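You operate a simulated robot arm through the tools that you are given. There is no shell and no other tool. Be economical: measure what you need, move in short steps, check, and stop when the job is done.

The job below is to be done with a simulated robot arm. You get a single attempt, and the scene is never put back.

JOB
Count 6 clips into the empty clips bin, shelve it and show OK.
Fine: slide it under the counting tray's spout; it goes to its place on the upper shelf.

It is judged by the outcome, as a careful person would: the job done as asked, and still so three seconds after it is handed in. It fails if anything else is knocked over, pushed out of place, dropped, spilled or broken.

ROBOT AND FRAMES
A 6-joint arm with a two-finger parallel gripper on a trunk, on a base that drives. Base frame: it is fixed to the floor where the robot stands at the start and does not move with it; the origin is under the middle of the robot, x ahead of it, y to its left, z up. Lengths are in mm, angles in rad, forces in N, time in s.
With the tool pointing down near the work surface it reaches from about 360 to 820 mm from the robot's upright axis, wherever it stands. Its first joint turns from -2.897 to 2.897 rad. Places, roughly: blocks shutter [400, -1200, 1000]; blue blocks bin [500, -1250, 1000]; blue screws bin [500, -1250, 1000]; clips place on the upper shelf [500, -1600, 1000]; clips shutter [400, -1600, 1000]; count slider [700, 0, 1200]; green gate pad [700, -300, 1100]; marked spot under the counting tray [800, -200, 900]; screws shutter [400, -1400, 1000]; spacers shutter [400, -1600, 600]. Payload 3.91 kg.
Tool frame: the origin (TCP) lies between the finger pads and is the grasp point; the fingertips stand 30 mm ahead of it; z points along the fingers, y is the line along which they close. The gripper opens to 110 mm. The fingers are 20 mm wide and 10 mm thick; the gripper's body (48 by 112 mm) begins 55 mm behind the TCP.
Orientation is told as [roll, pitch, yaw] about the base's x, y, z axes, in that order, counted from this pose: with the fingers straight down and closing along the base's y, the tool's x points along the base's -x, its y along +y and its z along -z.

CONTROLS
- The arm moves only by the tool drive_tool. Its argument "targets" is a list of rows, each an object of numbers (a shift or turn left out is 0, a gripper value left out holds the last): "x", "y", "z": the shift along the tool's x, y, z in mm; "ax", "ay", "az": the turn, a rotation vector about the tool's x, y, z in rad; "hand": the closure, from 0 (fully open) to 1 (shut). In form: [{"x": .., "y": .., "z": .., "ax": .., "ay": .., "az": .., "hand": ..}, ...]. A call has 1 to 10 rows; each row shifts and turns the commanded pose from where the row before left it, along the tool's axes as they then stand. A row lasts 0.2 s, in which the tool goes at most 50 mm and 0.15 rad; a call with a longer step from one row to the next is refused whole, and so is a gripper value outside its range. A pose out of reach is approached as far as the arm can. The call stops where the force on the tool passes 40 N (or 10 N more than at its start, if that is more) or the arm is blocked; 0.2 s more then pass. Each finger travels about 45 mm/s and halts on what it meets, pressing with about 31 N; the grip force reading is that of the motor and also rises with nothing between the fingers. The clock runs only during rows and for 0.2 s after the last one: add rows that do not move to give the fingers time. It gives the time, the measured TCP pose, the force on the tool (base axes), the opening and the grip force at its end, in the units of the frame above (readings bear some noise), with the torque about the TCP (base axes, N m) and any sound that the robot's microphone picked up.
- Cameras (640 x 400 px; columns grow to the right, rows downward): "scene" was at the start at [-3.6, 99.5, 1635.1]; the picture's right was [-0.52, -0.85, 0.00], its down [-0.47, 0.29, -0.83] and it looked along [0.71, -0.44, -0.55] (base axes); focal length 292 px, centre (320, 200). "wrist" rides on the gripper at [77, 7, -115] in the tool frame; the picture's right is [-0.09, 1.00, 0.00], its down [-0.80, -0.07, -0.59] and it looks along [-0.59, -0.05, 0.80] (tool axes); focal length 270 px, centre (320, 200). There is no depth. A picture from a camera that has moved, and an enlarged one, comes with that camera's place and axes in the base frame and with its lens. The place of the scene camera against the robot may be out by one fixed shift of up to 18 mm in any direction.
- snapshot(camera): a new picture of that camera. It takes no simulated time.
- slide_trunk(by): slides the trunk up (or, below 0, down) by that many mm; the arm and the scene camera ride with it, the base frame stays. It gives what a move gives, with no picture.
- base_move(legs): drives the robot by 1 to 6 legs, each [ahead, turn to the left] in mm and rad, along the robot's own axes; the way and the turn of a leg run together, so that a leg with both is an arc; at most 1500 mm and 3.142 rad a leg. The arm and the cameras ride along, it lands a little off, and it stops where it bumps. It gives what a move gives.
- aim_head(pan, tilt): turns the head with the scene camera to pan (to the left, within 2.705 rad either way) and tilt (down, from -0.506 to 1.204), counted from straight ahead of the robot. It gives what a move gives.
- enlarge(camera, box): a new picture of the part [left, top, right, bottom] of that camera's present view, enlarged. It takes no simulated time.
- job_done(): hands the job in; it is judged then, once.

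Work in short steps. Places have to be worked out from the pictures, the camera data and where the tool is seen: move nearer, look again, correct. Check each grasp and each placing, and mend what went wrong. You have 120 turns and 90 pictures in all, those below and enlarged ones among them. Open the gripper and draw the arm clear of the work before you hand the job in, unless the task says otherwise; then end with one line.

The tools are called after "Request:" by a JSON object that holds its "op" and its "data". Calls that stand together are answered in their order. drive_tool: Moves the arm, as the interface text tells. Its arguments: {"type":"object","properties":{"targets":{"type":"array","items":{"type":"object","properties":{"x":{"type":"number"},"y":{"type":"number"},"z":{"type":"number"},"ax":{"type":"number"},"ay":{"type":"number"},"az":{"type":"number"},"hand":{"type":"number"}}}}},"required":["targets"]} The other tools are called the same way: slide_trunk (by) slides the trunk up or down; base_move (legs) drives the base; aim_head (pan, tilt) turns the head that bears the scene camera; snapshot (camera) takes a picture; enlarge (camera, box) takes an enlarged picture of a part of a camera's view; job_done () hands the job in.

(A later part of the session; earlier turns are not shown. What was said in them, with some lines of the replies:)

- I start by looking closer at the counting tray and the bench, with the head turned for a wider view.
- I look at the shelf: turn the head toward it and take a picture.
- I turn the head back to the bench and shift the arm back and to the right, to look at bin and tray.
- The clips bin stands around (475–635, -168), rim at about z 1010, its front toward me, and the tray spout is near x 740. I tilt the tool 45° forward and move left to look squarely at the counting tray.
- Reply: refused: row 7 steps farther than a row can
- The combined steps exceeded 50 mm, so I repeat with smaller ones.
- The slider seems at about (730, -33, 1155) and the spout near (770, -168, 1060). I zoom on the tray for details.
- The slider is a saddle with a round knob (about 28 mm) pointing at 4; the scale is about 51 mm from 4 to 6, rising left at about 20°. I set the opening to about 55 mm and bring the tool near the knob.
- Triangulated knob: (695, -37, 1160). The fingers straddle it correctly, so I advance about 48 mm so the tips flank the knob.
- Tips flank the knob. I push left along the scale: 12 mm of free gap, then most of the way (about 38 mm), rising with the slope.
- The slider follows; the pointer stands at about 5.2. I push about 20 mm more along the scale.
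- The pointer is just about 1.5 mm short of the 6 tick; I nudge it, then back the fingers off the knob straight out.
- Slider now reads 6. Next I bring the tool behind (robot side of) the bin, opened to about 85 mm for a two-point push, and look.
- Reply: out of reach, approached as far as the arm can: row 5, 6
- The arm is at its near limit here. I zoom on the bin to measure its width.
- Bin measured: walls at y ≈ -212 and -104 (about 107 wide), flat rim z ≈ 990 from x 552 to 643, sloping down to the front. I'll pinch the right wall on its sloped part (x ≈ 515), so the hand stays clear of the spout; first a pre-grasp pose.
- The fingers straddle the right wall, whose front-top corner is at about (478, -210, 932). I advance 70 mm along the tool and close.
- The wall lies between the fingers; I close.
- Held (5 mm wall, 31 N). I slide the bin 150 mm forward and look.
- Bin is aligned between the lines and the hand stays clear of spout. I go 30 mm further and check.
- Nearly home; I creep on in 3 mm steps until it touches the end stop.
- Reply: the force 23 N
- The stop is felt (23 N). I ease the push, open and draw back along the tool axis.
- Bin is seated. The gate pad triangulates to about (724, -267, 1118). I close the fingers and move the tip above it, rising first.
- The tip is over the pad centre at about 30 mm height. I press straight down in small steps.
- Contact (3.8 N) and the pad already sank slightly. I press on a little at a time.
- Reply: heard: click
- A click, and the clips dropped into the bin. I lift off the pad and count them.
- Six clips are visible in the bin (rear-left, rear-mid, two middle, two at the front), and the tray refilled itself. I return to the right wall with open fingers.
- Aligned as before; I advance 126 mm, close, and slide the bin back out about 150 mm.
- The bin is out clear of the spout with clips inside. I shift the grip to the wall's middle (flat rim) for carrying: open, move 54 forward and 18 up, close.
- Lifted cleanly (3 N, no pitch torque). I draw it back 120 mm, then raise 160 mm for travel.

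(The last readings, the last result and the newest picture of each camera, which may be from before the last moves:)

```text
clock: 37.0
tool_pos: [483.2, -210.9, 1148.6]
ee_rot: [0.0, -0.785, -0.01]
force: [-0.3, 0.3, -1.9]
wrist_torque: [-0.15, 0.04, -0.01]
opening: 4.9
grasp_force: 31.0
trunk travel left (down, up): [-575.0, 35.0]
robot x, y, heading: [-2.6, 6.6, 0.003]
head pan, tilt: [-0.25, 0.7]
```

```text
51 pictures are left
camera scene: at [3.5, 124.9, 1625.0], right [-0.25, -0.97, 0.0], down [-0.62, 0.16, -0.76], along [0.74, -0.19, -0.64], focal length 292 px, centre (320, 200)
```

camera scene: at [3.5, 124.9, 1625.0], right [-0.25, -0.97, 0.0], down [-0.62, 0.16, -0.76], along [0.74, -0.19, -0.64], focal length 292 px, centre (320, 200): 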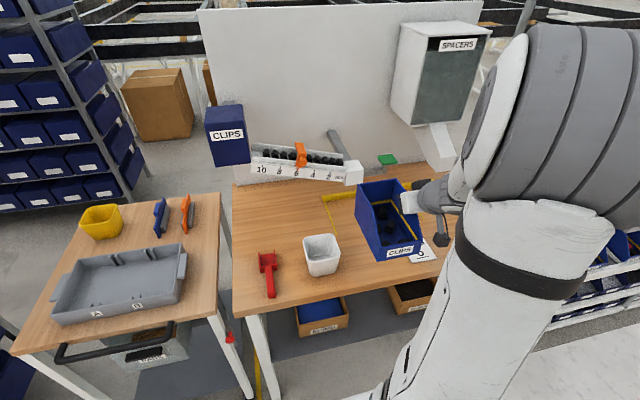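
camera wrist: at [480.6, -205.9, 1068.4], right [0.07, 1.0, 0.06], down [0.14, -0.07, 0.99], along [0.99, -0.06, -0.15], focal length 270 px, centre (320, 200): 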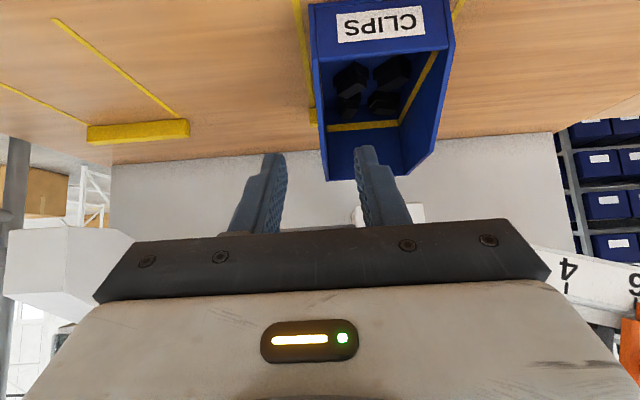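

The bin is in the air with everything else undisturbed. I back 300 mm and turn right, watching for bumps.

Request:
{"op": "base_move", "data": {"legs": [[-300, 0], [0, -0.785], [0, -0.786]]}}

Request:
{"op": "aim_head", "data": {"pan": 0.6, "tilt": 0.45}}

Request:
{"op": "snapshot", "data": {"camera": "scene"}}

```text
clock: 43.2
tool_pos: [-519.5, -481.7, 1148.8]
ee_rot: [0.002, -0.784, -1.573]
force: [0.4, -0.8, -2.8]
wrist_torque: [0.02, 0.1, -0.01]
opening: 4.7
grasp_force: 31.1
trunk travel left (down, up): [-575.0, 35.0]
robot x, y, heading: [-286.3, 4.9, -1.548]
head pan, tilt: [-0.25, 0.7]
```

```text
clock: 44.4
tool_pos: [-518.9, -480.7, 1148.8]
ee_rot: [0.0, -0.786, -1.571]
force: [0.3, 0.0, -2.4]
wrist_torque: [0.03, 0.11, 0.01]
opening: 4.8
grasp_force: 31.0
trunk travel left (down, up): [-575.0, 35.0]
robot x, y, heading: [-286.6, 9.5, -1.545]
head pan, tilt: [0.6, 0.45]
```

```text
50 pictures are left
camera scene: at [-87.6, -0.9, 1647.2], right [-0.81, -0.58, 0.0], down [-0.25, 0.35, -0.9], along [0.53, -0.73, -0.44], focal length 292 px, centre (320, 200)
```

scene: 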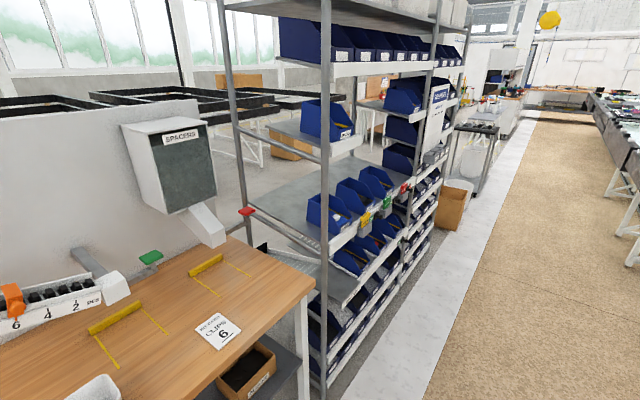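

Request:
{"op": "enlarge", "data": {"camera": "scene", "box": [290, 80, 470, 260]}}

```text
2.22 times, centred on (380, 170) of scene
camera zoom: at [-87.6, -0.9, 1647.2], right [-0.81, -0.58, 0.0], down [-0.25, 0.35, -0.9], along [0.53, -0.73, -0.44], focal length 650 px, centre (187, 267)
```

zoom: 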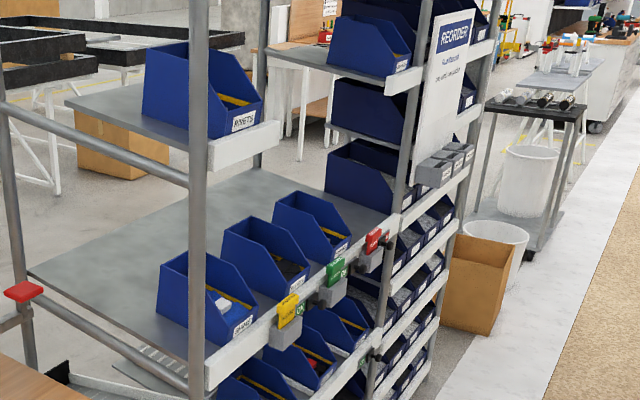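

Request:
{"op": "enlarge", "data": {"camera": "scene", "box": [335, 155, 425, 235]}}

```text
5.00 times, centred on (380, 195) of scene
camera zoom: at [-87.6, -0.9, 1647.2], right [-0.81, -0.58, 0.0], down [-0.25, 0.35, -0.9], along [0.53, -0.73, -0.44], focal length 1462 px, centre (20, 225)
```

zoom: 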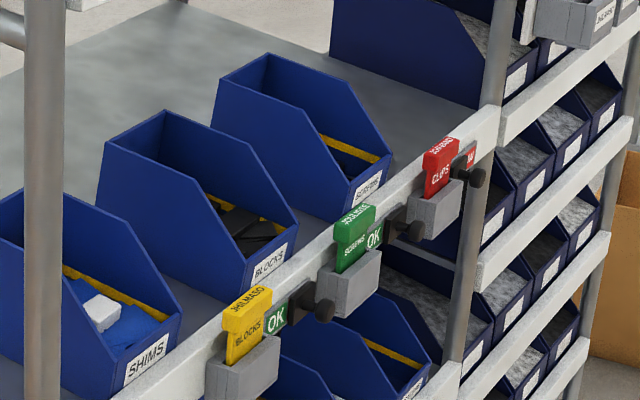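

The clips place is the empty one right of SCREWS, tight against the rack's right post, so the hand should hold the left wall instead. I go back to the bench to swap the grip.

Request:
{"op": "base_move", "data": {"legs": [[0, 1.548], [290, 0]]}}

Request:
{"op": "aim_head", "data": {"pan": -0.25, "tilt": 0.7}}

Request:
{"op": "snapshot", "data": {"camera": "scene"}}

```text
clock: 50.1
tool_pos: [481.7, -228.0, 1149.2]
ee_rot: [0.001, -0.786, -0.009]
force: [0.5, 0.7, -2.1]
wrist_torque: [-0.14, 0.02, 0.0]
opening: 4.8
grasp_force: 31.2
trunk travel left (down, up): [-575.0, 35.0]
robot x, y, heading: [-0.7, 3.6, 0.018]
head pan, tilt: [0.6, 0.45]
```

```text
clock: 51.3
tool_pos: [481.0, -227.5, 1149.7]
ee_rot: [0.001, -0.785, -0.009]
force: [-0.3, 0.3, -2.7]
wrist_torque: [-0.14, 0.01, 0.0]
opening: 4.7
grasp_force: 30.6
trunk travel left (down, up): [-575.0, 35.0]
robot x, y, heading: [0.6, 1.3, 0.022]
head pan, tilt: [-0.25, 0.7]
```

```text
47 pictures are left
camera scene: at [-1.9, 120.5, 1625.0], right [-0.22, -0.97, 0.0], down [-0.63, 0.14, -0.76], along [0.75, -0.17, -0.64], focal length 292 px, centre (320, 200)
```

scene: 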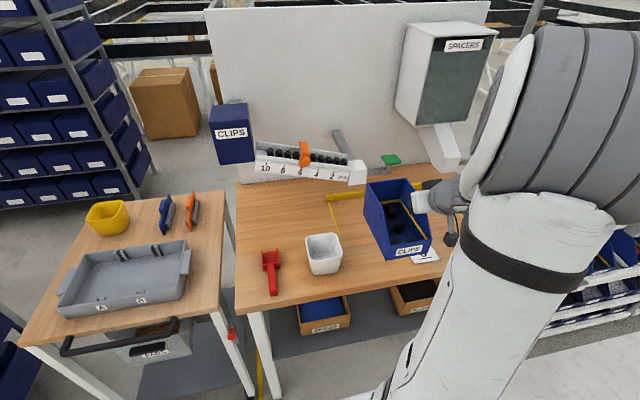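

Back in place. I move the bin over its earlier spot (TCP x ≈ 592, y ≈ -213) and lower to just above the bench.

Request:
{"op": "drive_tool", "data": {"targets": [{"x": -26, "y": 5, "z": 26}, {"x": -26, "y": 5, "z": 26}, {"x": -26, "y": 5, "z": 26}, {"x": 28.3, "z": 28.3}, {"x": 28.3, "z": 28.3}, {"x": 28.3, "z": 28.3}, {"x": 28.3, "z": 28.3}, {}]}}

```text
clock: 53.1
tool_pos: [593.2, -214.8, 988.3]
ee_rot: [-0.001, -0.786, -0.009]
force: [0.6, -0.4, -2.5]
wrist_torque: [-0.12, 0.04, 0.0]
opening: 4.9
grasp_force: 30.9
trunk travel left (down, up): [-575.0, 35.0]
robot x, y, heading: [-2.1, 3.6, 0.022]
head pan, tilt: [-0.25, 0.7]
```

Request:
{"op": "drive_tool", "data": {"targets": [{"x": 5, "z": 5}, {"x": 4, "z": 4}, {"x": 2, "z": 2}, {"x": 2, "z": 2}, {}]}}

```text
clock: 54.3
tool_pos: [592.6, -215.2, 970.1]
ee_rot: [-0.001, -0.785, -0.009]
force: [-0.1, 0.2, -2.7]
wrist_torque: [-0.11, 0.02, 0.02]
opening: 4.8
grasp_force: 31.3
trunk travel left (down, up): [-575.0, 35.0]
robot x, y, heading: [-2.5, 2.8, 0.018]
head pan, tilt: [-0.25, 0.7]
```

Request:
{"op": "drive_tool", "data": {"targets": [{"x": 1, "z": 1}, {"x": 1, "z": 1}, {}]}}

```text
clock: 55.1
tool_pos: [592.5, -214.6, 969.7]
ee_rot: [0.0, -0.788, -0.009]
force: [-1.1, -3.0, 14.4]
wrist_torque: [0.21, 0.92, 0.16]
opening: 5.1
grasp_force: 31.0
trunk travel left (down, up): [-575.0, 35.0]
robot x, y, heading: [-4.0, 2.9, 0.025]
head pan, tilt: [-0.25, 0.7]
```

Touched down. Before releasing I ease off and slide it 30 forward and 20 right, to leave room beside the white cup for the left-wall grip; then open and retract.

Request:
{"op": "drive_tool", "data": {"targets": [{"x": -1.4, "z": -1.4}, {"x": -10, "y": -10, "z": 10}, {"x": -11, "y": -10, "z": 11}, {}, {"hand": 0.64}, {}, {}, {"z": -45}, {"z": -45}, {}]}}

Request:
{"op": "drive_tool", "data": {"targets": [{"y": 34}, {"y": 34}, {"y": 34}, {}]}}

Request:
{"op": "snapshot", "data": {"camera": "wrist"}}

Request:
{"op": "enlarge", "data": {"camera": "scene", "box": [290, 150, 450, 280]}}

```text
clock: 57.3
tool_pos: [559.2, -232.3, 1032.6]
ee_rot: [0.0, -0.785, -0.009]
force: [-0.8, -0.4, 0.5]
wrist_torque: [-0.02, -0.03, -0.06]
opening: 39.5
grasp_force: 0.0
trunk travel left (down, up): [-575.0, 35.0]
robot x, y, heading: [-1.2, 1.2, 0.023]
head pan, tilt: [-0.25, 0.7]
```

```text
clock: 58.3
tool_pos: [557.0, -132.0, 1033.1]
ee_rot: [-0.001, -0.785, -0.009]
force: [-0.4, 0.4, -0.2]
wrist_torque: [-0.01, -0.01, 0.0]
opening: 39.4
grasp_force: 0.1
trunk travel left (down, up): [-575.0, 35.0]
robot x, y, heading: [-2.1, 1.7, 0.024]
head pan, tilt: [-0.25, 0.7]
```

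```text
46 pictures are left
camera wrist: at [423.9, -124.9, 1059.2], right [0.07, 1.0, 0.06], down [0.15, -0.07, 0.99], along [0.99, -0.06, -0.15], focal length 270 px, centre (320, 200)
```

wrist: 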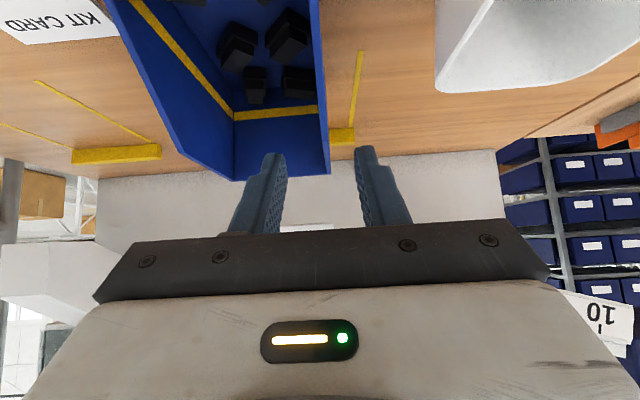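

```text
3.08 times, centred on (370, 215) of scene
camera zoom: at [-2.1, 120.6, 1625.0], right [-0.23, -0.97, 0.0], down [-0.63, 0.15, -0.76], along [0.75, -0.17, -0.64], focal length 900 px, centre (166, 154)
```

zoom: 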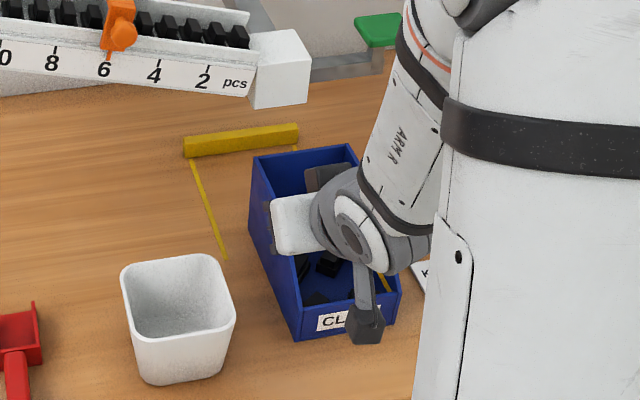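

The bin's left wall lies between the open fingers and the cup is well clear. I advance 90 mm and close.

Request:
{"op": "drive_tool", "data": {"targets": [{"z": 45}, {"z": 44}, {}, {"hand": 1}, {}, {}, {}]}}

Request:
{"op": "drive_tool", "data": {"targets": [{"x": -7, "z": -7}, {"x": -7, "z": -7}, {}]}}

Request:
{"op": "enlarge", "data": {"camera": "scene", "box": [290, 150, 450, 280]}}

```text
clock: 59.9
tool_pos: [620.4, -130.9, 969.6]
ee_rot: [-0.001, -0.785, -0.008]
force: [0.0, 0.4, -1.7]
wrist_torque: [0.05, -0.08, 0.01]
opening: 4.5
grasp_force: 31.2
trunk travel left (down, up): [-575.0, 35.0]
robot x, y, heading: [1.1, 5.3, 0.024]
head pan, tilt: [-0.25, 0.7]
```

```text
clock: 60.7
tool_pos: [620.5, -130.9, 990.8]
ee_rot: [-0.001, -0.784, -0.008]
force: [-0.4, 0.0, -2.6]
wrist_torque: [0.16, 0.06, -0.01]
opening: 4.8
grasp_force: 30.7
trunk travel left (down, up): [-575.0, 35.0]
robot x, y, heading: [-1.0, 6.4, 0.022]
head pan, tilt: [-0.25, 0.7]
```

```text
3.08 times, centred on (370, 215) of scene
camera zoom: at [-1.7, 120.4, 1625.0], right [-0.23, -0.97, 0.0], down [-0.63, 0.15, -0.76], along [0.74, -0.17, -0.64], focal length 900 px, centre (166, 154)
```

zoom: 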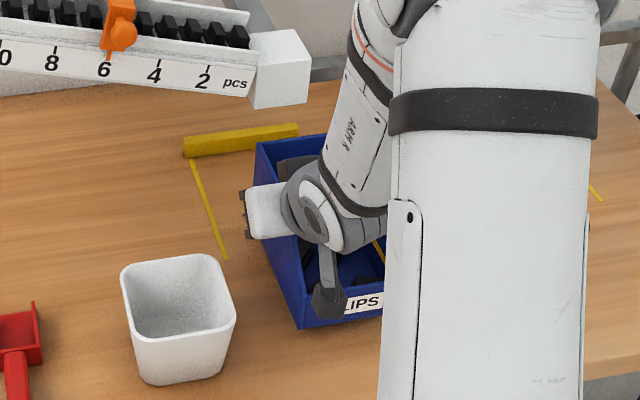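

Held on the left wall. I draw it back and raise it, then back up, turn right, drive along to the clips place and turn to face the rack.

Request:
{"op": "drive_tool", "data": {"targets": [{"x": 24, "z": -24}, {"x": 24, "z": -24}, {"x": 24, "z": -24}, {"x": 24, "z": -24}, {"x": -22, "z": -22}, {"x": -23, "z": -23}, {"x": -23, "z": -23}, {"x": -23, "z": -23}, {"x": -22, "z": -22}, {}]}}

Request:
{"op": "base_move", "data": {"legs": [[-350, 0], [0, -1.592], [1380, 0], [0, 1.57]]}}

Request:
{"op": "aim_head", "data": {"pan": 0.0, "tilt": 0.65}}

Request:
{"op": "snapshot", "data": {"camera": "scene"}}

```text
clock: 62.9
tool_pos: [487.2, -132.8, 1150.6]
ee_rot: [0.001, -0.786, -0.009]
force: [-0.3, -0.6, -1.8]
wrist_torque: [0.14, 0.05, -0.01]
opening: 4.6
grasp_force: 31.2
trunk travel left (down, up): [-575.0, 35.0]
robot x, y, heading: [0.8, 7.2, 0.023]
head pan, tilt: [-0.25, 0.7]
```

```text
clock: 79.5
tool_pos: [162.5, -1532.7, 1150.1]
ee_rot: [-0.001, -0.786, 0.008]
force: [0.9, -0.5, -1.9]
wrist_torque: [0.16, 0.04, 0.0]
opening: 4.7
grasp_force: 31.2
trunk travel left (down, up): [-575.0, 35.0]
robot x, y, heading: [-332.5, -1425.0, 0.032]
head pan, tilt: [-0.25, 0.7]
```

```text
clock: 80.2
tool_pos: [165.3, -1533.4, 1149.9]
ee_rot: [0.0, -0.784, 0.005]
force: [0.4, 0.0, -4.2]
wrist_torque: [0.12, 0.04, 0.02]
opening: 4.8
grasp_force: 30.7
trunk travel left (down, up): [-575.0, 35.0]
robot x, y, heading: [-325.1, -1419.5, 0.03]
head pan, tilt: [0.0, 0.649]
```

```text
43 pictures are left
camera scene: at [-322.9, -1282.8, 1629.4], right [0.03, -1.0, 0.0], down [-0.6, -0.02, -0.8], along [0.8, 0.02, -0.6], focal length 292 px, centre (320, 200)
```

scene: 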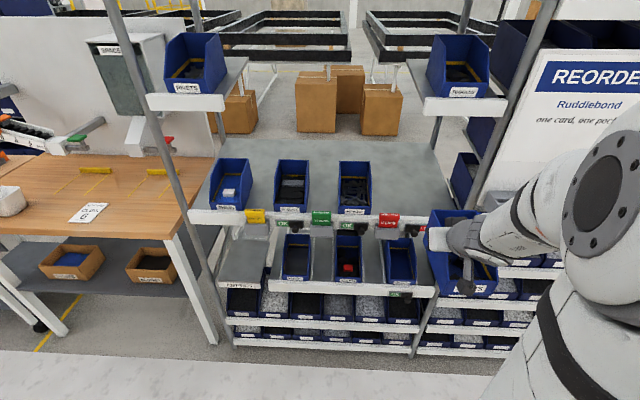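

Request:
{"op": "enlarge", "data": {"camera": "scene", "box": [230, 140, 450, 300]}}

```text
2.50 times, centred on (340, 220) of scene
camera zoom: at [-322.9, -1282.8, 1629.4], right [0.03, -1.0, 0.0], down [-0.6, -0.02, -0.8], along [0.8, 0.02, -0.6], focal length 731 px, centre (270, 150)
```

zoom: 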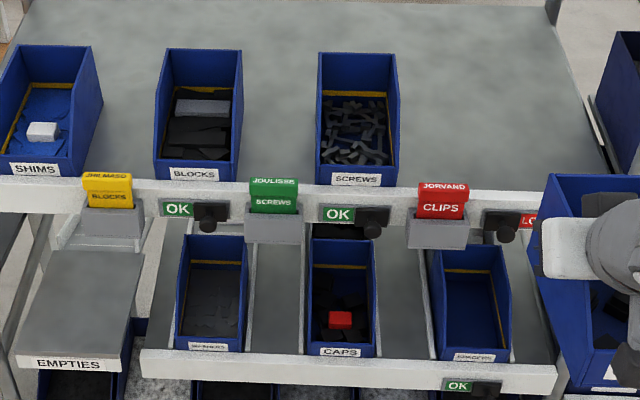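

Request:
{"op": "snapshot", "data": {"camera": "wrist"}}

```text
41 pictures are left
camera wrist: at [30.4, -1528.3, 1176.2], right [0.06, 1.0, 0.06], down [0.15, -0.07, 0.99], along [0.99, -0.05, -0.15], focal length 270 px, centre (320, 200)
```

wrist: 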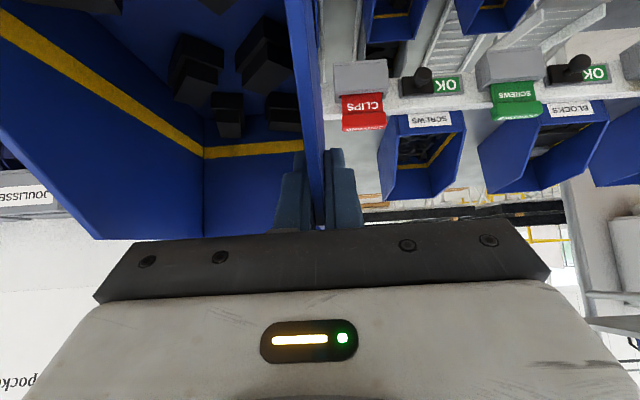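

Shelf geometry: SCREWS label at (451, -1363, 993), spacing 220 mm, so the clips bin belongs at y ≈ -1583 with its front at x ≈ 451; that means TCP (538, -1532, ≈1053). I drive 170 mm forward and look again.

Request:
{"op": "base_move", "data": {"legs": [[170, 0]]}}

Request:
{"op": "snapshot", "data": {"camera": "scene"}}

Request:
{"op": "snapshot", "data": {"camera": "wrist"}}

```text
clock: 81.7
tool_pos: [336.4, -1525.9, 1148.4]
ee_rot: [0.001, -0.784, 0.008]
force: [0.0, -0.1, -2.6]
wrist_torque: [0.1, 0.01, 0.01]
opening: 4.8
grasp_force: 30.8
trunk travel left (down, up): [-575.0, 35.0]
robot x, y, heading: [-153.9, -1418.0, 0.032]
head pan, tilt: [0.0, 0.649]
```

```text
40 pictures are left
camera scene: at [-151.5, -1277.1, 1629.3], right [0.03, -1.0, 0.0], down [-0.61, -0.02, -0.8], along [0.8, 0.03, -0.61], focal length 292 px, centre (320, 200)
```

scene: 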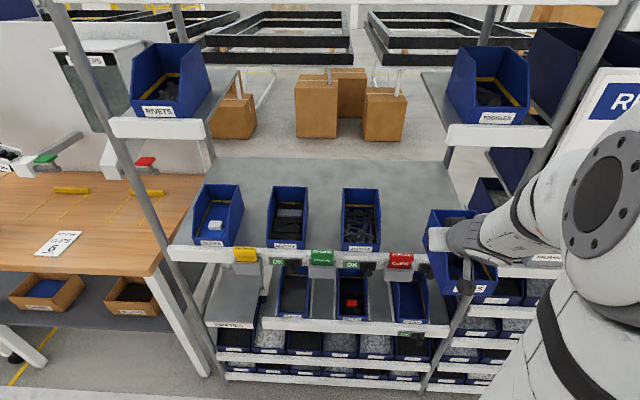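

```text
39 pictures are left
camera wrist: at [201.7, -1521.4, 1175.9], right [0.05, 1.0, 0.06], down [0.15, -0.07, 0.99], along [0.99, -0.04, -0.15], focal length 270 px, centre (320, 200)
```

wrist: 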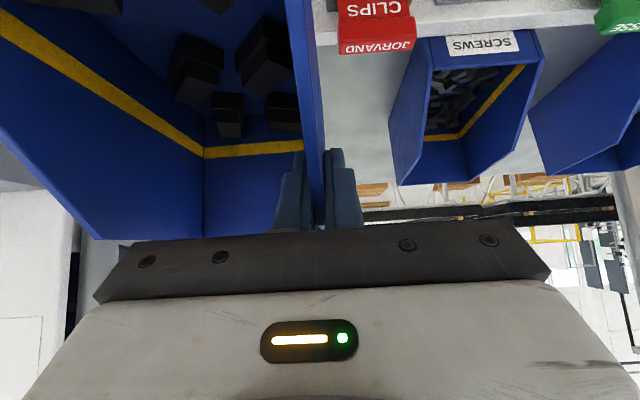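

Consistent. The upper shelf lip is at about z 1350, so I travel lower: down 45 mm, then forward 150 mm, and check.

Request:
{"op": "drive_tool", "data": {"targets": [{"x": 16, "y": -3, "z": 16}, {"x": 16, "y": -3, "z": 16}, {"x": -21.2, "z": 21.2}, {"x": -21.2, "z": 21.2}, {"x": -21.2, "z": 21.2}, {"x": -21.2, "z": 21.2}, {"x": -21.2, "z": 21.2}, {}]}}

Request:
{"op": "snapshot", "data": {"camera": "scene"}}

```text
clock: 83.5
tool_pos: [486.2, -1531.5, 1102.8]
ee_rot: [0.001, -0.784, 0.008]
force: [0.4, -0.5, -2.4]
wrist_torque: [0.14, 0.05, -0.01]
opening: 4.8
grasp_force: 31.1
trunk travel left (down, up): [-575.0, 35.0]
robot x, y, heading: [-157.5, -1419.8, 0.026]
head pan, tilt: [0.0, 0.649]
```

```text
38 pictures are left
camera scene: at [-153.3, -1277.1, 1629.4], right [0.03, -1.0, 0.0], down [-0.6, -0.02, -0.8], along [0.8, 0.03, -0.6], focal length 292 px, centre (320, 200)
```

scene: 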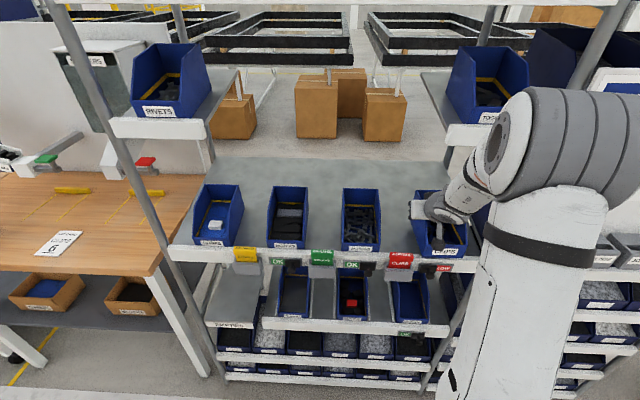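

Clear so far. I go the last 52 mm forward and lower to 15 mm above expected touchdown.

Request:
{"op": "drive_tool", "data": {"targets": [{"x": -12.2, "z": 12.2}, {"x": -12.2, "z": 12.2}, {"x": -12.2, "z": 12.2}, {"x": 8, "z": 8}, {"x": 8, "z": 8}, {"x": 6, "z": 6}, {}]}}

Request:
{"op": "enlarge", "data": {"camera": "scene", "box": [320, 160, 500, 290]}}

Request:
{"op": "snapshot", "data": {"camera": "wrist"}}

```text
clock: 85.1
tool_pos: [534.6, -1529.5, 1075.1]
ee_rot: [0.001, -0.789, 0.009]
force: [-4.2, -1.0, 10.9]
wrist_torque: [-0.7, -0.93, -0.35]
opening: 4.9
grasp_force: 31.2
trunk travel left (down, up): [-575.0, 35.0]
robot x, y, heading: [-154.5, -1419.6, 0.031]
head pan, tilt: [0.0, 0.649]
```

```text
3.08 times, centred on (410, 225) of scene
camera zoom: at [-155.6, -1276.8, 1629.4], right [0.03, -1.0, 0.0], down [-0.6, -0.02, -0.8], along [0.8, 0.03, -0.6], focal length 900 px, centre (43, 123)
```

zoom: 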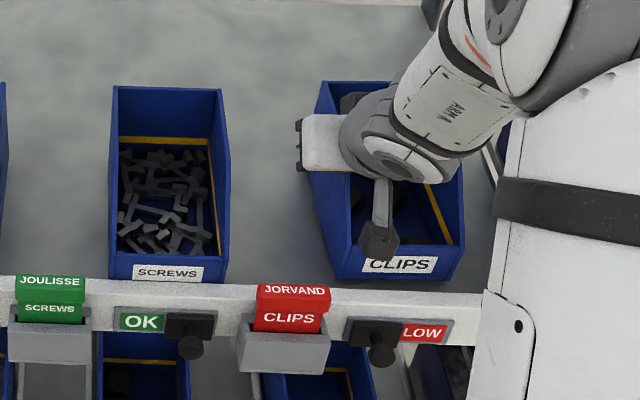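

```text
36 pictures are left
camera wrist: at [400.5, -1524.9, 1100.7], right [0.05, 1.0, 0.06], down [0.14, -0.07, 0.99], along [0.99, -0.04, -0.15], focal length 270 px, centre (320, 200)
```

wrist: 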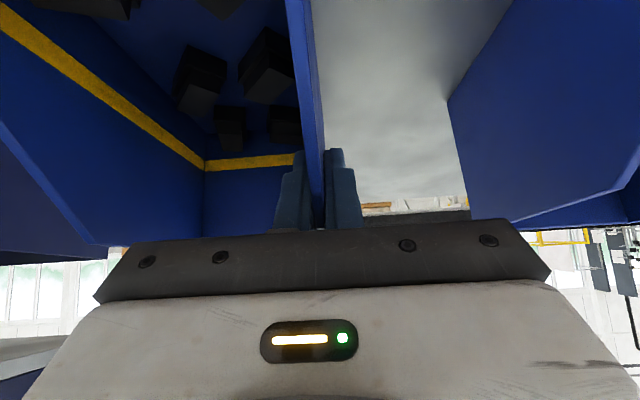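

Contact came early at the bin's rear-right corner: the rack shelf slopes up to the rear by about 0.127 rad (also seen from the SCREWS bin's rear rim). I lift off, pitch the bin to match, and then lower.

Request:
{"op": "drive_tool", "data": {"targets": [{"x": -6, "z": -12}, {"x": -6, "z": -12}, {"ay": -0.065}, {"ay": -0.06}, {}]}}

Request:
{"op": "enlarge", "data": {"camera": "scene", "box": [320, 160, 500, 290]}}

```text
clock: 86.3
tool_pos: [527.3, -1527.5, 1096.9]
ee_rot: [0.016, -0.872, 0.007]
force: [0.4, 0.7, -2.6]
wrist_torque: [0.09, 0.09, -0.01]
opening: 4.9
grasp_force: 31.3
trunk travel left (down, up): [-575.0, 35.0]
robot x, y, heading: [-154.4, -1417.7, 0.029]
head pan, tilt: [0.0, 0.649]
```

```text
3.08 times, centred on (410, 225) of scene
camera zoom: at [-152.9, -1277.1, 1629.3], right [0.03, -1.0, 0.0], down [-0.6, -0.02, -0.8], along [0.8, 0.03, -0.6], focal length 900 px, centre (43, 123)
```

zoom: 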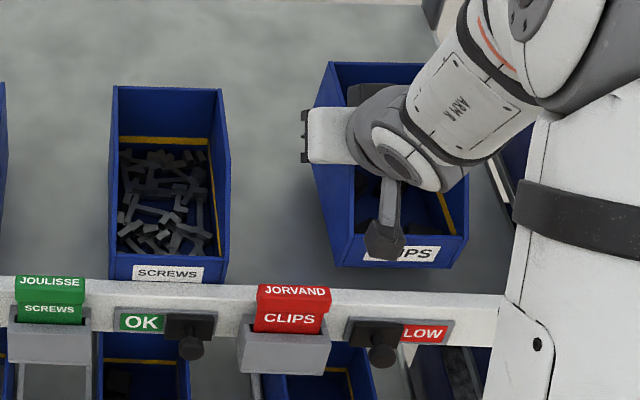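

Request:
{"op": "drive_tool", "data": {"targets": [{}, {}]}}

Request:
{"op": "snapshot", "data": {"camera": "wrist"}}

Request:
{"op": "snapshot", "data": {"camera": "scene"}}

```text
clock: 86.9
tool_pos: [529.1, -1527.3, 1098.7]
ee_rot: [0.015, -0.871, 0.008]
force: [0.5, -0.7, -3.7]
wrist_torque: [0.14, 0.04, 0.0]
opening: 4.8
grasp_force: 31.1
trunk travel left (down, up): [-575.0, 35.0]
robot x, y, heading: [-159.4, -1415.4, 0.039]
head pan, tilt: [0.0, 0.649]
```

```text
34 pictures are left
camera wrist: at [391.9, -1524.0, 1112.3], right [0.04, 1.0, 0.08], down [0.06, -0.08, 0.99], along [1.0, -0.03, -0.06], focal length 270 px, centre (320, 200)
```

wrist: 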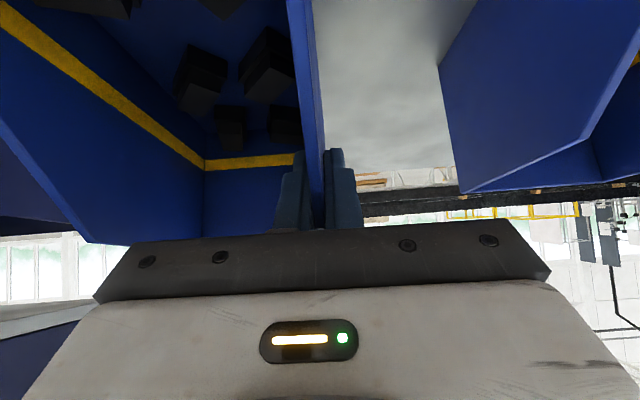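

```text
33 pictures are left
camera scene: at [-152.8, -1277.2, 1629.3], right [0.03, -1.0, 0.0], down [-0.6, -0.02, -0.8], along [0.8, 0.03, -0.6], focal length 292 px, centre (320, 200)
```

scene: 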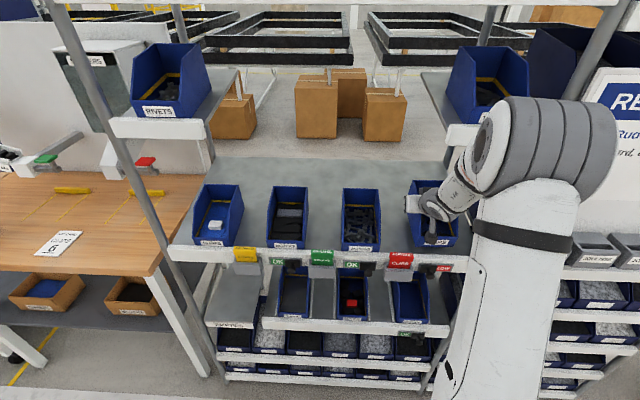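

The tool rotated only to -0.871 with a few mm of offset, so I check whether the arm touches anything near the upper shelf or post.

Request:
{"op": "enlarge", "data": {"camera": "scene", "box": [390, 30, 630, 190]}}

Request:
{"op": "aim_head", "data": {"pan": -0.6, "tilt": 0.4}}

Request:
{"op": "snapshot", "data": {"camera": "scene"}}

```text
2.50 times, centred on (510, 110) of scene
camera zoom: at [-152.8, -1277.2, 1629.3], right [0.03, -1.0, 0.0], down [-0.6, -0.02, -0.8], along [0.8, 0.03, -0.6], focal length 731 px, centre (-155, 425)
```

zoom: 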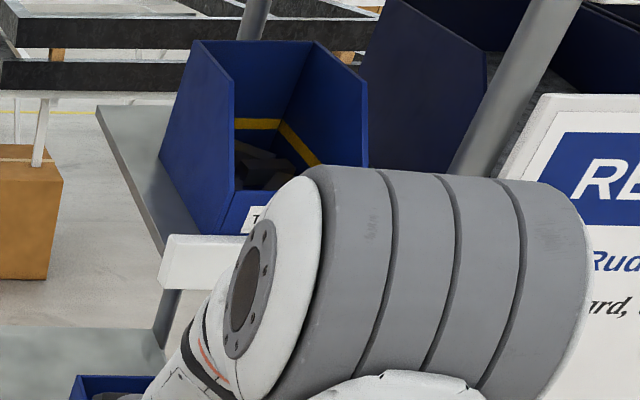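

```text
clock: 87.9
tool_pos: [527.2, -1527.2, 1097.3]
ee_rot: [0.015, -0.871, 0.007]
force: [-1.3, 0.5, -2.9]
wrist_torque: [0.11, 0.08, -0.01]
opening: 4.9
grasp_force: 31.2
trunk travel left (down, up): [-575.0, 35.0]
robot x, y, heading: [-157.1, -1417.6, 0.031]
head pan, tilt: [-0.6, 0.4]
```

```text
31 pictures are left
camera scene: at [-161.4, -1329.7, 1651.8], right [-0.54, -0.84, 0.0], down [-0.33, 0.21, -0.92], along [0.78, -0.49, -0.39], focal length 292 px, centre (320, 200)
```

scene: 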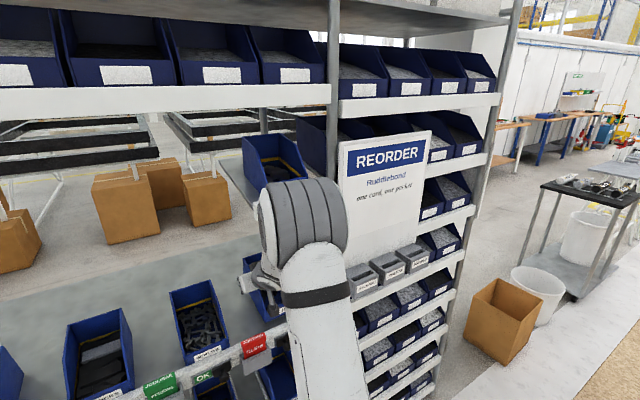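

Nothing visibly touches. The remaining slope mismatch is only about 0.04 rad, so I lower gently with a small y correction and watch for contact.

Request:
{"op": "drive_tool", "data": {"targets": [{"x": 6, "y": -2, "z": 5}, {"x": 5, "y": -2, "z": 4}, {"x": 2.3, "z": 2}, {}]}}

Request:
{"op": "aim_head", "data": {"pan": 0.0, "tilt": 0.649}}

Request:
{"op": "enlarge", "data": {"camera": "scene", "box": [320, 160, 500, 290]}}

```text
clock: 88.9
tool_pos: [529.0, -1534.3, 1080.9]
ee_rot: [0.003, -0.911, 0.009]
force: [-0.1, 0.4, -2.6]
wrist_torque: [0.12, 0.09, -0.01]
opening: 4.8
grasp_force: 31.0
trunk travel left (down, up): [-575.0, 35.0]
robot x, y, heading: [-153.5, -1414.7, 0.037]
head pan, tilt: [-0.6, 0.4]
```

```text
clock: 89.9
tool_pos: [529.4, -1535.1, 1081.8]
ee_rot: [0.0, -0.91, 0.008]
force: [0.1, -0.1, -3.0]
wrist_torque: [0.15, 0.08, -0.03]
opening: 4.9
grasp_force: 31.2
trunk travel left (down, up): [-575.0, 35.0]
robot x, y, heading: [-157.5, -1417.9, 0.031]
head pan, tilt: [0.0, 0.649]
```

```text
3.08 times, centred on (410, 225) of scene
camera zoom: at [-152.7, -1277.3, 1629.4], right [0.03, -1.0, 0.0], down [-0.6, -0.02, -0.8], along [0.8, 0.03, -0.6], focal length 900 px, centre (43, 123)
```

zoom: 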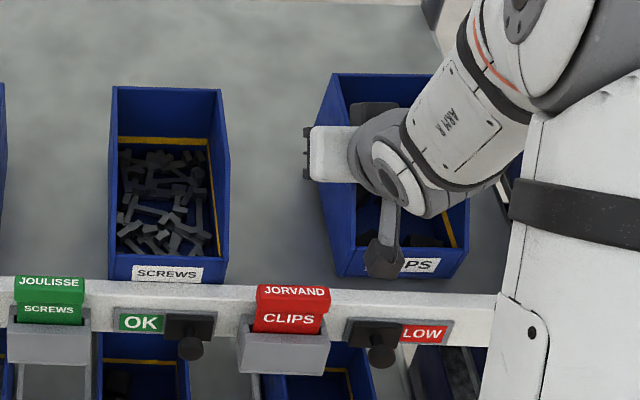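

Pose is now exact (pitch -0.91, roll 0). I lower in small steps to touchdown.

Request:
{"op": "drive_tool", "data": {"targets": [{"x": 3.2, "y": 2, "z": 2.5}, {"x": 3.2, "z": 2.5}, {"x": 2.4, "z": 1.8}, {}]}}

```text
clock: 90.9
tool_pos: [528.5, -1532.9, 1072.6]
ee_rot: [0.0, -0.914, 0.01]
force: [2.2, -1.6, 15.0]
wrist_torque: [-0.43, 0.84, 0.15]
opening: 4.7
grasp_force: 31.5
trunk travel left (down, up): [-575.0, 35.0]
robot x, y, heading: [-156.9, -1418.3, 0.03]
head pan, tilt: [0.0, 0.649]
```

Touchdown with force well spread. I check the placing before releasing.

Request:
{"op": "enlarge", "data": {"camera": "scene", "box": [320, 160, 500, 290]}}

Request:
{"op": "snapshot", "data": {"camera": "wrist"}}

```text
3.08 times, centred on (410, 225) of scene
camera zoom: at [-154.2, -1276.8, 1629.4], right [0.03, -1.0, 0.0], down [-0.6, -0.02, -0.8], along [0.8, 0.03, -0.6], focal length 900 px, centre (43, 123)
```

zoom: 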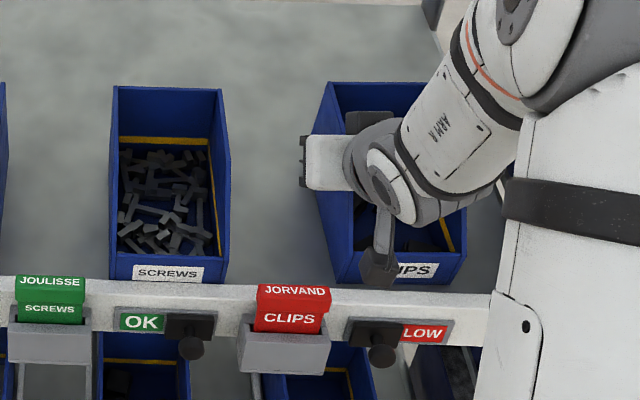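

```text
28 pictures are left
camera wrist: at [392.4, -1527.1, 1080.9], right [0.04, 1.0, 0.07], down [0.02, -0.07, 1.0], along [1.0, -0.04, -0.02], focal length 270 px, centre (320, 200)
```

wrist: 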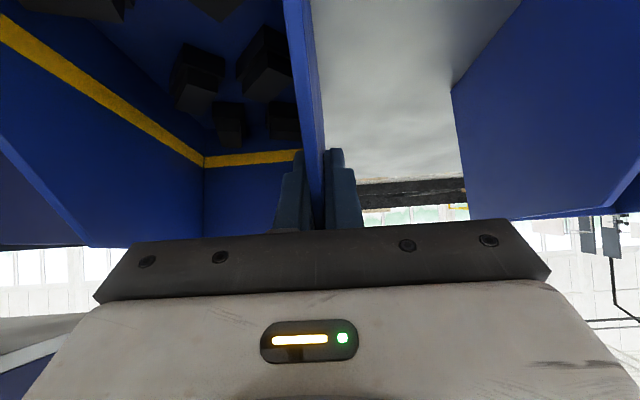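

It sits about 8 mm farther back than SCREWS relative to the lip. I pull it 7 mm forward along the shelf, then see.

Request:
{"op": "drive_tool", "data": {"targets": [{"x": -0.8, "z": -0.6}, {"x": 2, "z": -2.9}, {"x": 2, "z": -2.9}, {}]}}

Request:
{"op": "enlarge", "data": {"camera": "scene", "box": [320, 160, 500, 290]}}

```text
clock: 91.9
tool_pos: [522.3, -1532.3, 1070.8]
ee_rot: [0.001, -0.91, 0.008]
force: [-1.3, -1.7, -0.6]
wrist_torque: [-0.01, 0.18, -0.01]
opening: 4.7
grasp_force: 31.2
trunk travel left (down, up): [-575.0, 35.0]
robot x, y, heading: [-158.4, -1415.2, 0.033]
head pan, tilt: [0.0, 0.649]
```

```text
3.08 times, centred on (410, 225) of scene
camera zoom: at [-153.0, -1277.2, 1629.3], right [0.03, -1.0, 0.0], down [-0.6, -0.02, -0.8], along [0.8, 0.03, -0.6], focal length 900 px, centre (43, 123)
```

zoom: 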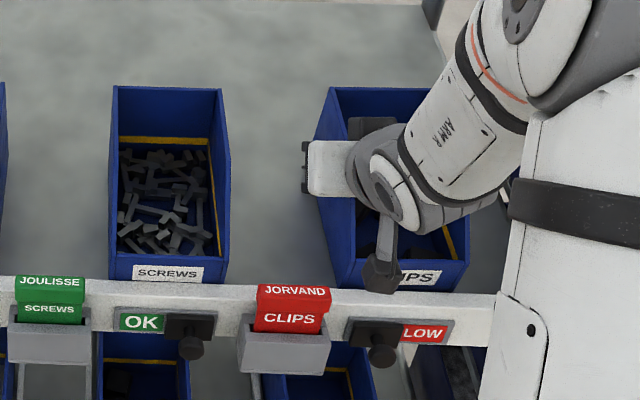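

Now in line with its neighbours and resting. I release and retract along the tool axis.

Request:
{"op": "drive_tool", "data": {"targets": [{"hand": 0.68}, {}, {}, {"z": -25}, {"z": -40}, {"z": -40}, {"z": -40}, {}]}}

Request:
{"op": "enlarge", "data": {"camera": "scene", "box": [320, 160, 500, 290]}}

```text
clock: 93.7
tool_pos: [407.5, -1532.5, 1159.0]
ee_rot: [0.001, -0.91, 0.009]
force: [-0.2, 0.0, -0.5]
wrist_torque: [0.01, 0.0, -0.02]
opening: 35.1
grasp_force: 0.1
trunk travel left (down, up): [-575.0, 35.0]
robot x, y, heading: [-149.5, -1417.1, 0.034]
head pan, tilt: [0.0, 0.649]
```

```text
3.08 times, centred on (410, 225) of scene
camera zoom: at [-152.4, -1277.2, 1629.3], right [0.03, -1.0, 0.0], down [-0.6, -0.02, -0.8], along [0.8, 0.03, -0.6], focal length 900 px, centre (43, 123)
```

zoom: 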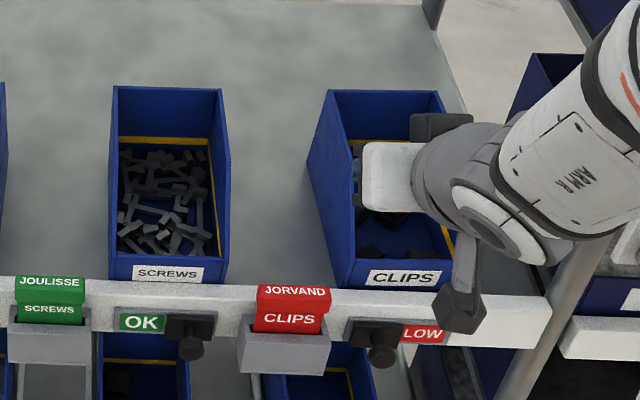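

The bin sits well in its place, label forward. Now the shutter: its knob is at about (385, -1547, 955) and must slide right to uncover OK. I close the fingers and move in front and lower for a look.

Request:
{"op": "drive_tool", "data": {"targets": [{"x": 30, "z": -39}, {"x": 40, "y": 4, "z": -2, "hand": 1}, {"x": 40, "y": 4, "z": -2}, {"x": 40, "y": 4, "z": -2}, {"x": 40, "y": 4, "z": 0}, {"ay": 0.125}, {}]}}

Request:
{"op": "snapshot", "data": {"camera": "wrist"}}

Request:
{"op": "snapshot", "data": {"camera": "scene"}}

```text
clock: 95.3
tool_pos: [323.4, -1553.9, 1053.3]
ee_rot: [-0.001, -0.785, 0.01]
force: [-0.4, -0.1, 0.0]
wrist_torque: [0.01, -0.01, 0.0]
opening: 0.2
grasp_force: 30.7
out of reach, approached as far as the arm can: row 3, 4, 5
trunk travel left (down, up): [-575.0, 35.0]
robot x, y, heading: [-156.3, -1417.1, 0.035]
head pan, tilt: [0.0, 0.649]
```

```text
25 pictures are left
camera wrist: at [188.9, -1549.6, 1079.2], right [0.05, 1.0, 0.06], down [0.15, -0.07, 0.99], along [0.99, -0.04, -0.15], focal length 270 px, centre (320, 200)
```

wrist: 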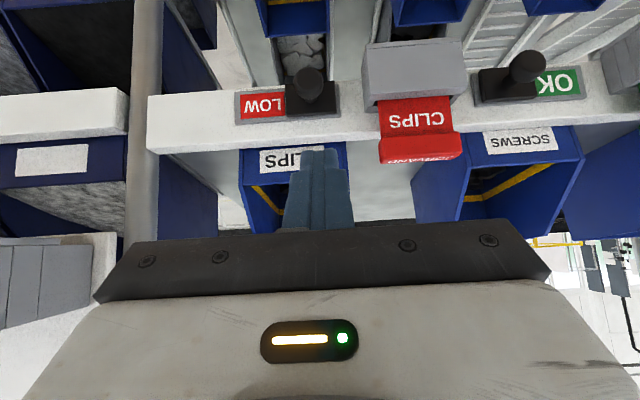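

```text
24 pictures are left
camera scene: at [-153.0, -1277.0, 1629.3], right [0.03, -1.0, 0.0], down [-0.6, -0.02, -0.8], along [0.8, 0.03, -0.6], focal length 292 px, centre (320, 200)
```

scene: 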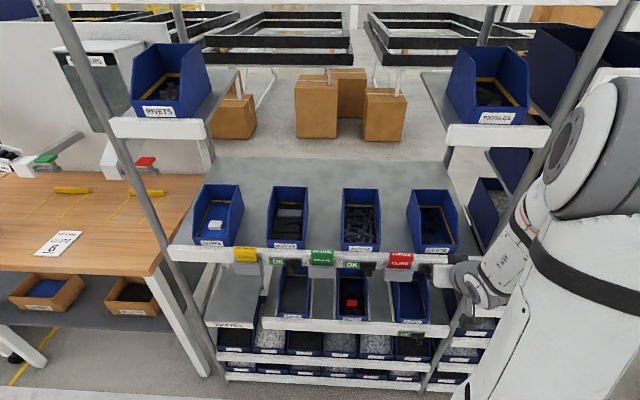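

The arm is at its near limit here, so I back the base 220 mm, then set a 40 mm opening to straddle the knob (only ~30 mm of room between knob and card holder).

Request:
{"op": "base_move", "data": {"legs": [[-220, 0]]}}

Request:
{"op": "drive_tool", "data": {"targets": [{"x": -21, "z": 21, "hand": 0.64}, {"x": -21, "z": 21}, {"x": -21, "z": 21}, {"x": -21, "z": 21}, {"x": -21, "z": 21}, {"x": 12, "z": 12}, {"x": 12, "z": 12}, {}]}}

Request:
{"op": "snapshot", "data": {"camera": "wrist"}}

```text
clock: 97.0
tool_pos: [102.6, -1561.7, 1052.3]
ee_rot: [0.0, -0.788, 0.008]
force: [0.0, -0.1, 0.0]
wrist_torque: [-0.01, 0.0, 0.01]
opening: 0.0
grasp_force: 30.7
trunk travel left (down, up): [-575.0, 35.0]
robot x, y, heading: [-377.4, -1421.4, 0.033]
head pan, tilt: [0.0, 0.649]
```

```text
clock: 98.8
tool_pos: [253.4, -1558.9, 1018.3]
ee_rot: [0.0, -0.786, 0.009]
force: [0.5, 0.6, 0.3]
wrist_torque: [-0.01, -0.02, -0.01]
opening: 39.6
grasp_force: 0.1
trunk travel left (down, up): [-575.0, 35.0]
robot x, y, heading: [-376.1, -1423.1, 0.03]
head pan, tilt: [0.0, 0.649]
```

```text
23 pictures are left
camera wrist: at [118.4, -1555.0, 1045.5], right [0.05, 1.0, 0.06], down [0.15, -0.07, 0.99], along [0.99, -0.04, -0.15], focal length 270 px, centre (320, 200)
```

wrist: 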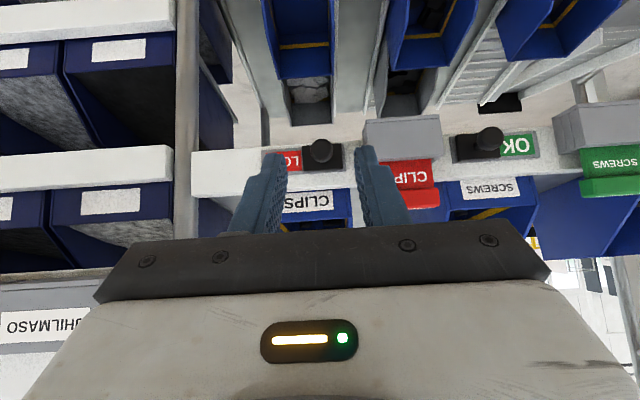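

Knob triangulates to (395, -1561, 950). I approach to 40 mm short of it and check the straddle.

Request:
{"op": "drive_tool", "data": {"targets": [{"x": -19, "y": -1, "z": 42.5}, {"x": -19, "y": -1, "z": 42.5}, {}]}}

Request:
{"op": "enlarge", "data": {"camera": "wrist", "box": [200, 60, 440, 220]}}

```text
clock: 99.6
tool_pos: [340.8, -1561.1, 985.5]
ee_rot: [-0.001, -0.787, 0.008]
force: [1.2, 0.3, -0.1]
wrist_torque: [0.01, 0.02, -0.02]
opening: 39.5
grasp_force: 0.0
trunk travel left (down, up): [-575.0, 35.0]
robot x, y, heading: [-376.0, -1425.4, 0.033]
head pan, tilt: [0.0, 0.649]
```

```text
2.50 times, centred on (320, 140) of wrist
camera zoom: at [206.4, -1555.6, 1012.6], right [0.05, 1.0, 0.06], down [0.15, -0.07, 0.99], along [0.99, -0.04, -0.15], focal length 676 px, centre (320, 350)
```

zoom: 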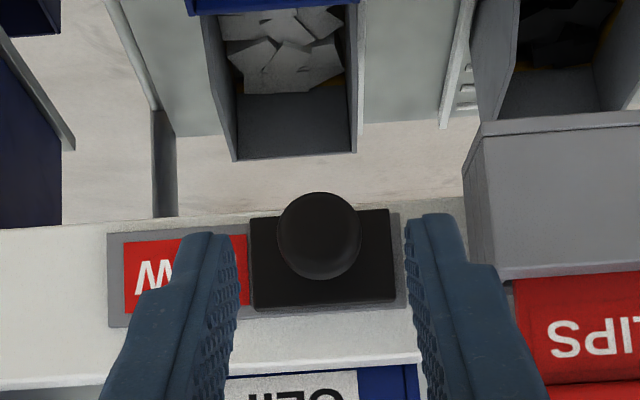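

Straddle is centred. I advance so the tips flank the knob.

Request:
{"op": "drive_tool", "data": {"targets": [{"x": -9, "z": 18.5}, {"x": -9, "z": 18.5}, {}]}}

Request:
{"op": "snapshot", "data": {"camera": "wrist"}}

```text
clock: 100.4
tool_pos: [378.6, -1561.0, 973.2]
ee_rot: [0.0, -0.785, 0.008]
force: [0.6, -0.6, 0.2]
wrist_torque: [0.02, -0.01, -0.01]
opening: 39.7
grasp_force: 0.1
trunk travel left (down, up): [-575.0, 35.0]
robot x, y, heading: [-377.9, -1420.3, 0.033]
head pan, tilt: [0.0, 0.649]
```

```text
21 pictures are left
camera wrist: at [244.9, -1556.2, 998.9], right [0.05, 1.0, 0.06], down [0.15, -0.07, 0.99], along [0.99, -0.04, -0.15], focal length 270 px, centre (320, 200)
```

wrist: 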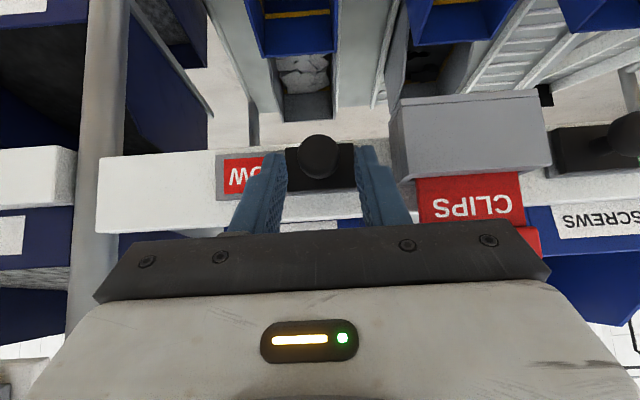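

Tips flank the knob. I push right (−y): 8 mm gap plus about 44 mm, then look.

Request:
{"op": "drive_tool", "data": {"targets": [{"y": -10}, {"y": -11}, {"y": -11}, {"y": -11}, {"y": -9}, {}]}}

Request:
{"op": "snapshot", "data": {"camera": "wrist"}}

```text
clock: 101.8
tool_pos: [378.6, -1612.5, 972.5]
ee_rot: [0.002, -0.786, 0.011]
force: [-0.3, 0.5, 0.4]
wrist_torque: [0.01, 0.04, 0.01]
opening: 40.0
grasp_force: 0.5
trunk travel left (down, up): [-575.0, 35.0]
robot x, y, heading: [-373.1, -1422.5, 0.032]
head pan, tilt: [0.0, 0.649]
```

```text
20 pictures are left
camera wrist: at [244.9, -1607.6, 998.7], right [0.05, 1.0, 0.06], down [0.15, -0.07, 0.99], along [0.99, -0.04, -0.15], focal length 270 px, centre (320, 200)
```

wrist: 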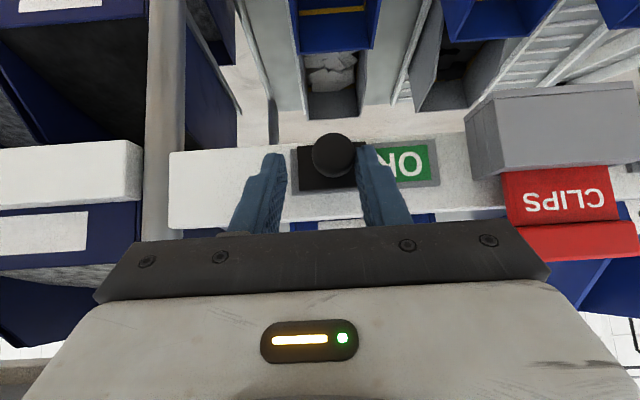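

OK is uncovered. I push gently a few more mm to its end stop.

Request:
{"op": "drive_tool", "data": {"targets": [{"y": -2}, {"y": -2}, {"y": -2}, {}]}}

Request:
{"op": "enlarge", "data": {"camera": "wrist", "box": [220, 100, 460, 240]}}

```text
clock: 102.8
tool_pos: [377.4, -1617.2, 972.4]
ee_rot: [0.001, -0.785, 0.01]
force: [-0.1, 11.4, -1.0]
wrist_torque: [0.23, -0.1, 0.18]
opening: 45.5
grasp_force: 6.3
trunk travel left (down, up): [-575.0, 35.0]
robot x, y, heading: [-373.2, -1426.0, 0.032]
head pan, tilt: [0.0, 0.649]
```

```text
2.67 times, centred on (340, 170) of wrist
camera zoom: at [244.4, -1612.5, 998.8], right [0.05, 1.0, 0.06], down [0.15, -0.07, 0.99], along [0.99, -0.04, -0.15], focal length 721 px, centre (267, 280)
```

zoom: 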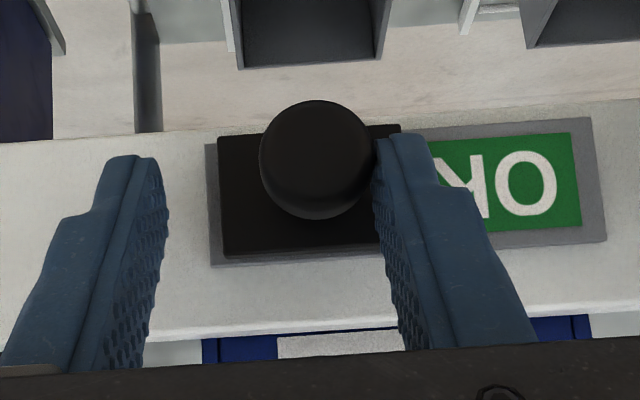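

It's at its end stop, OK fully shown. I ease off and withdraw the hand straight back, then check everything.

Request:
{"op": "drive_tool", "data": {"targets": [{"y": 6}, {"y": 3}, {"x": 21, "z": -21}, {"x": 21, "z": -21}, {"x": 21, "z": -21}, {"x": 21, "z": -21, "hand": 0}, {"x": -10, "z": -30}, {}, {}]}}

Request:
{"op": "snapshot", "data": {"camera": "scene"}}

Request:
{"op": "enlarge", "data": {"camera": "scene", "box": [320, 140, 480, 270]}}

```text
clock: 104.8
tool_pos: [245.3, -1611.9, 1001.2]
ee_rot: [0.001, -0.785, 0.009]
force: [-0.3, -0.2, 1.0]
wrist_torque: [0.03, -0.01, -0.01]
opening: 110.0
grasp_force: 0.1
trunk travel left (down, up): [-575.0, 35.0]
robot x, y, heading: [-373.9, -1424.5, 0.031]
head pan, tilt: [0.0, 0.649]
```

```text
18 pictures are left
camera scene: at [-372.5, -1284.3, 1629.4], right [0.03, -1.0, 0.0], down [-0.6, -0.02, -0.8], along [0.8, 0.03, -0.6], focal length 292 px, centre (320, 200)
```

scene: 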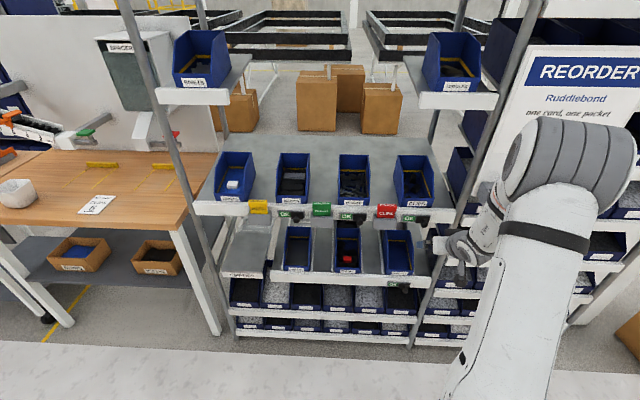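

```text
3.08 times, centred on (400, 205) of scene
camera zoom: at [-372.5, -1284.3, 1629.4], right [0.03, -1.0, 0.0], down [-0.6, -0.02, -0.8], along [0.8, 0.03, -0.6], focal length 900 px, centre (74, 185)
```

zoom: 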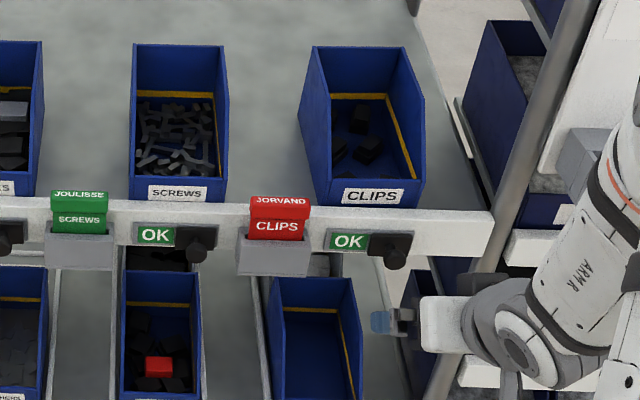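

The bin stands in line with six clips, the shutter shows OK, its neighbours are undisturbed and the hand is open and clear. I hand the job in.

Request:
{"op": "job_done", "data": {}}

```text
The job is handed in.
```

The clips bin holds 6 clips, stands in its place on the upper shelf, and its shutter shows OK.
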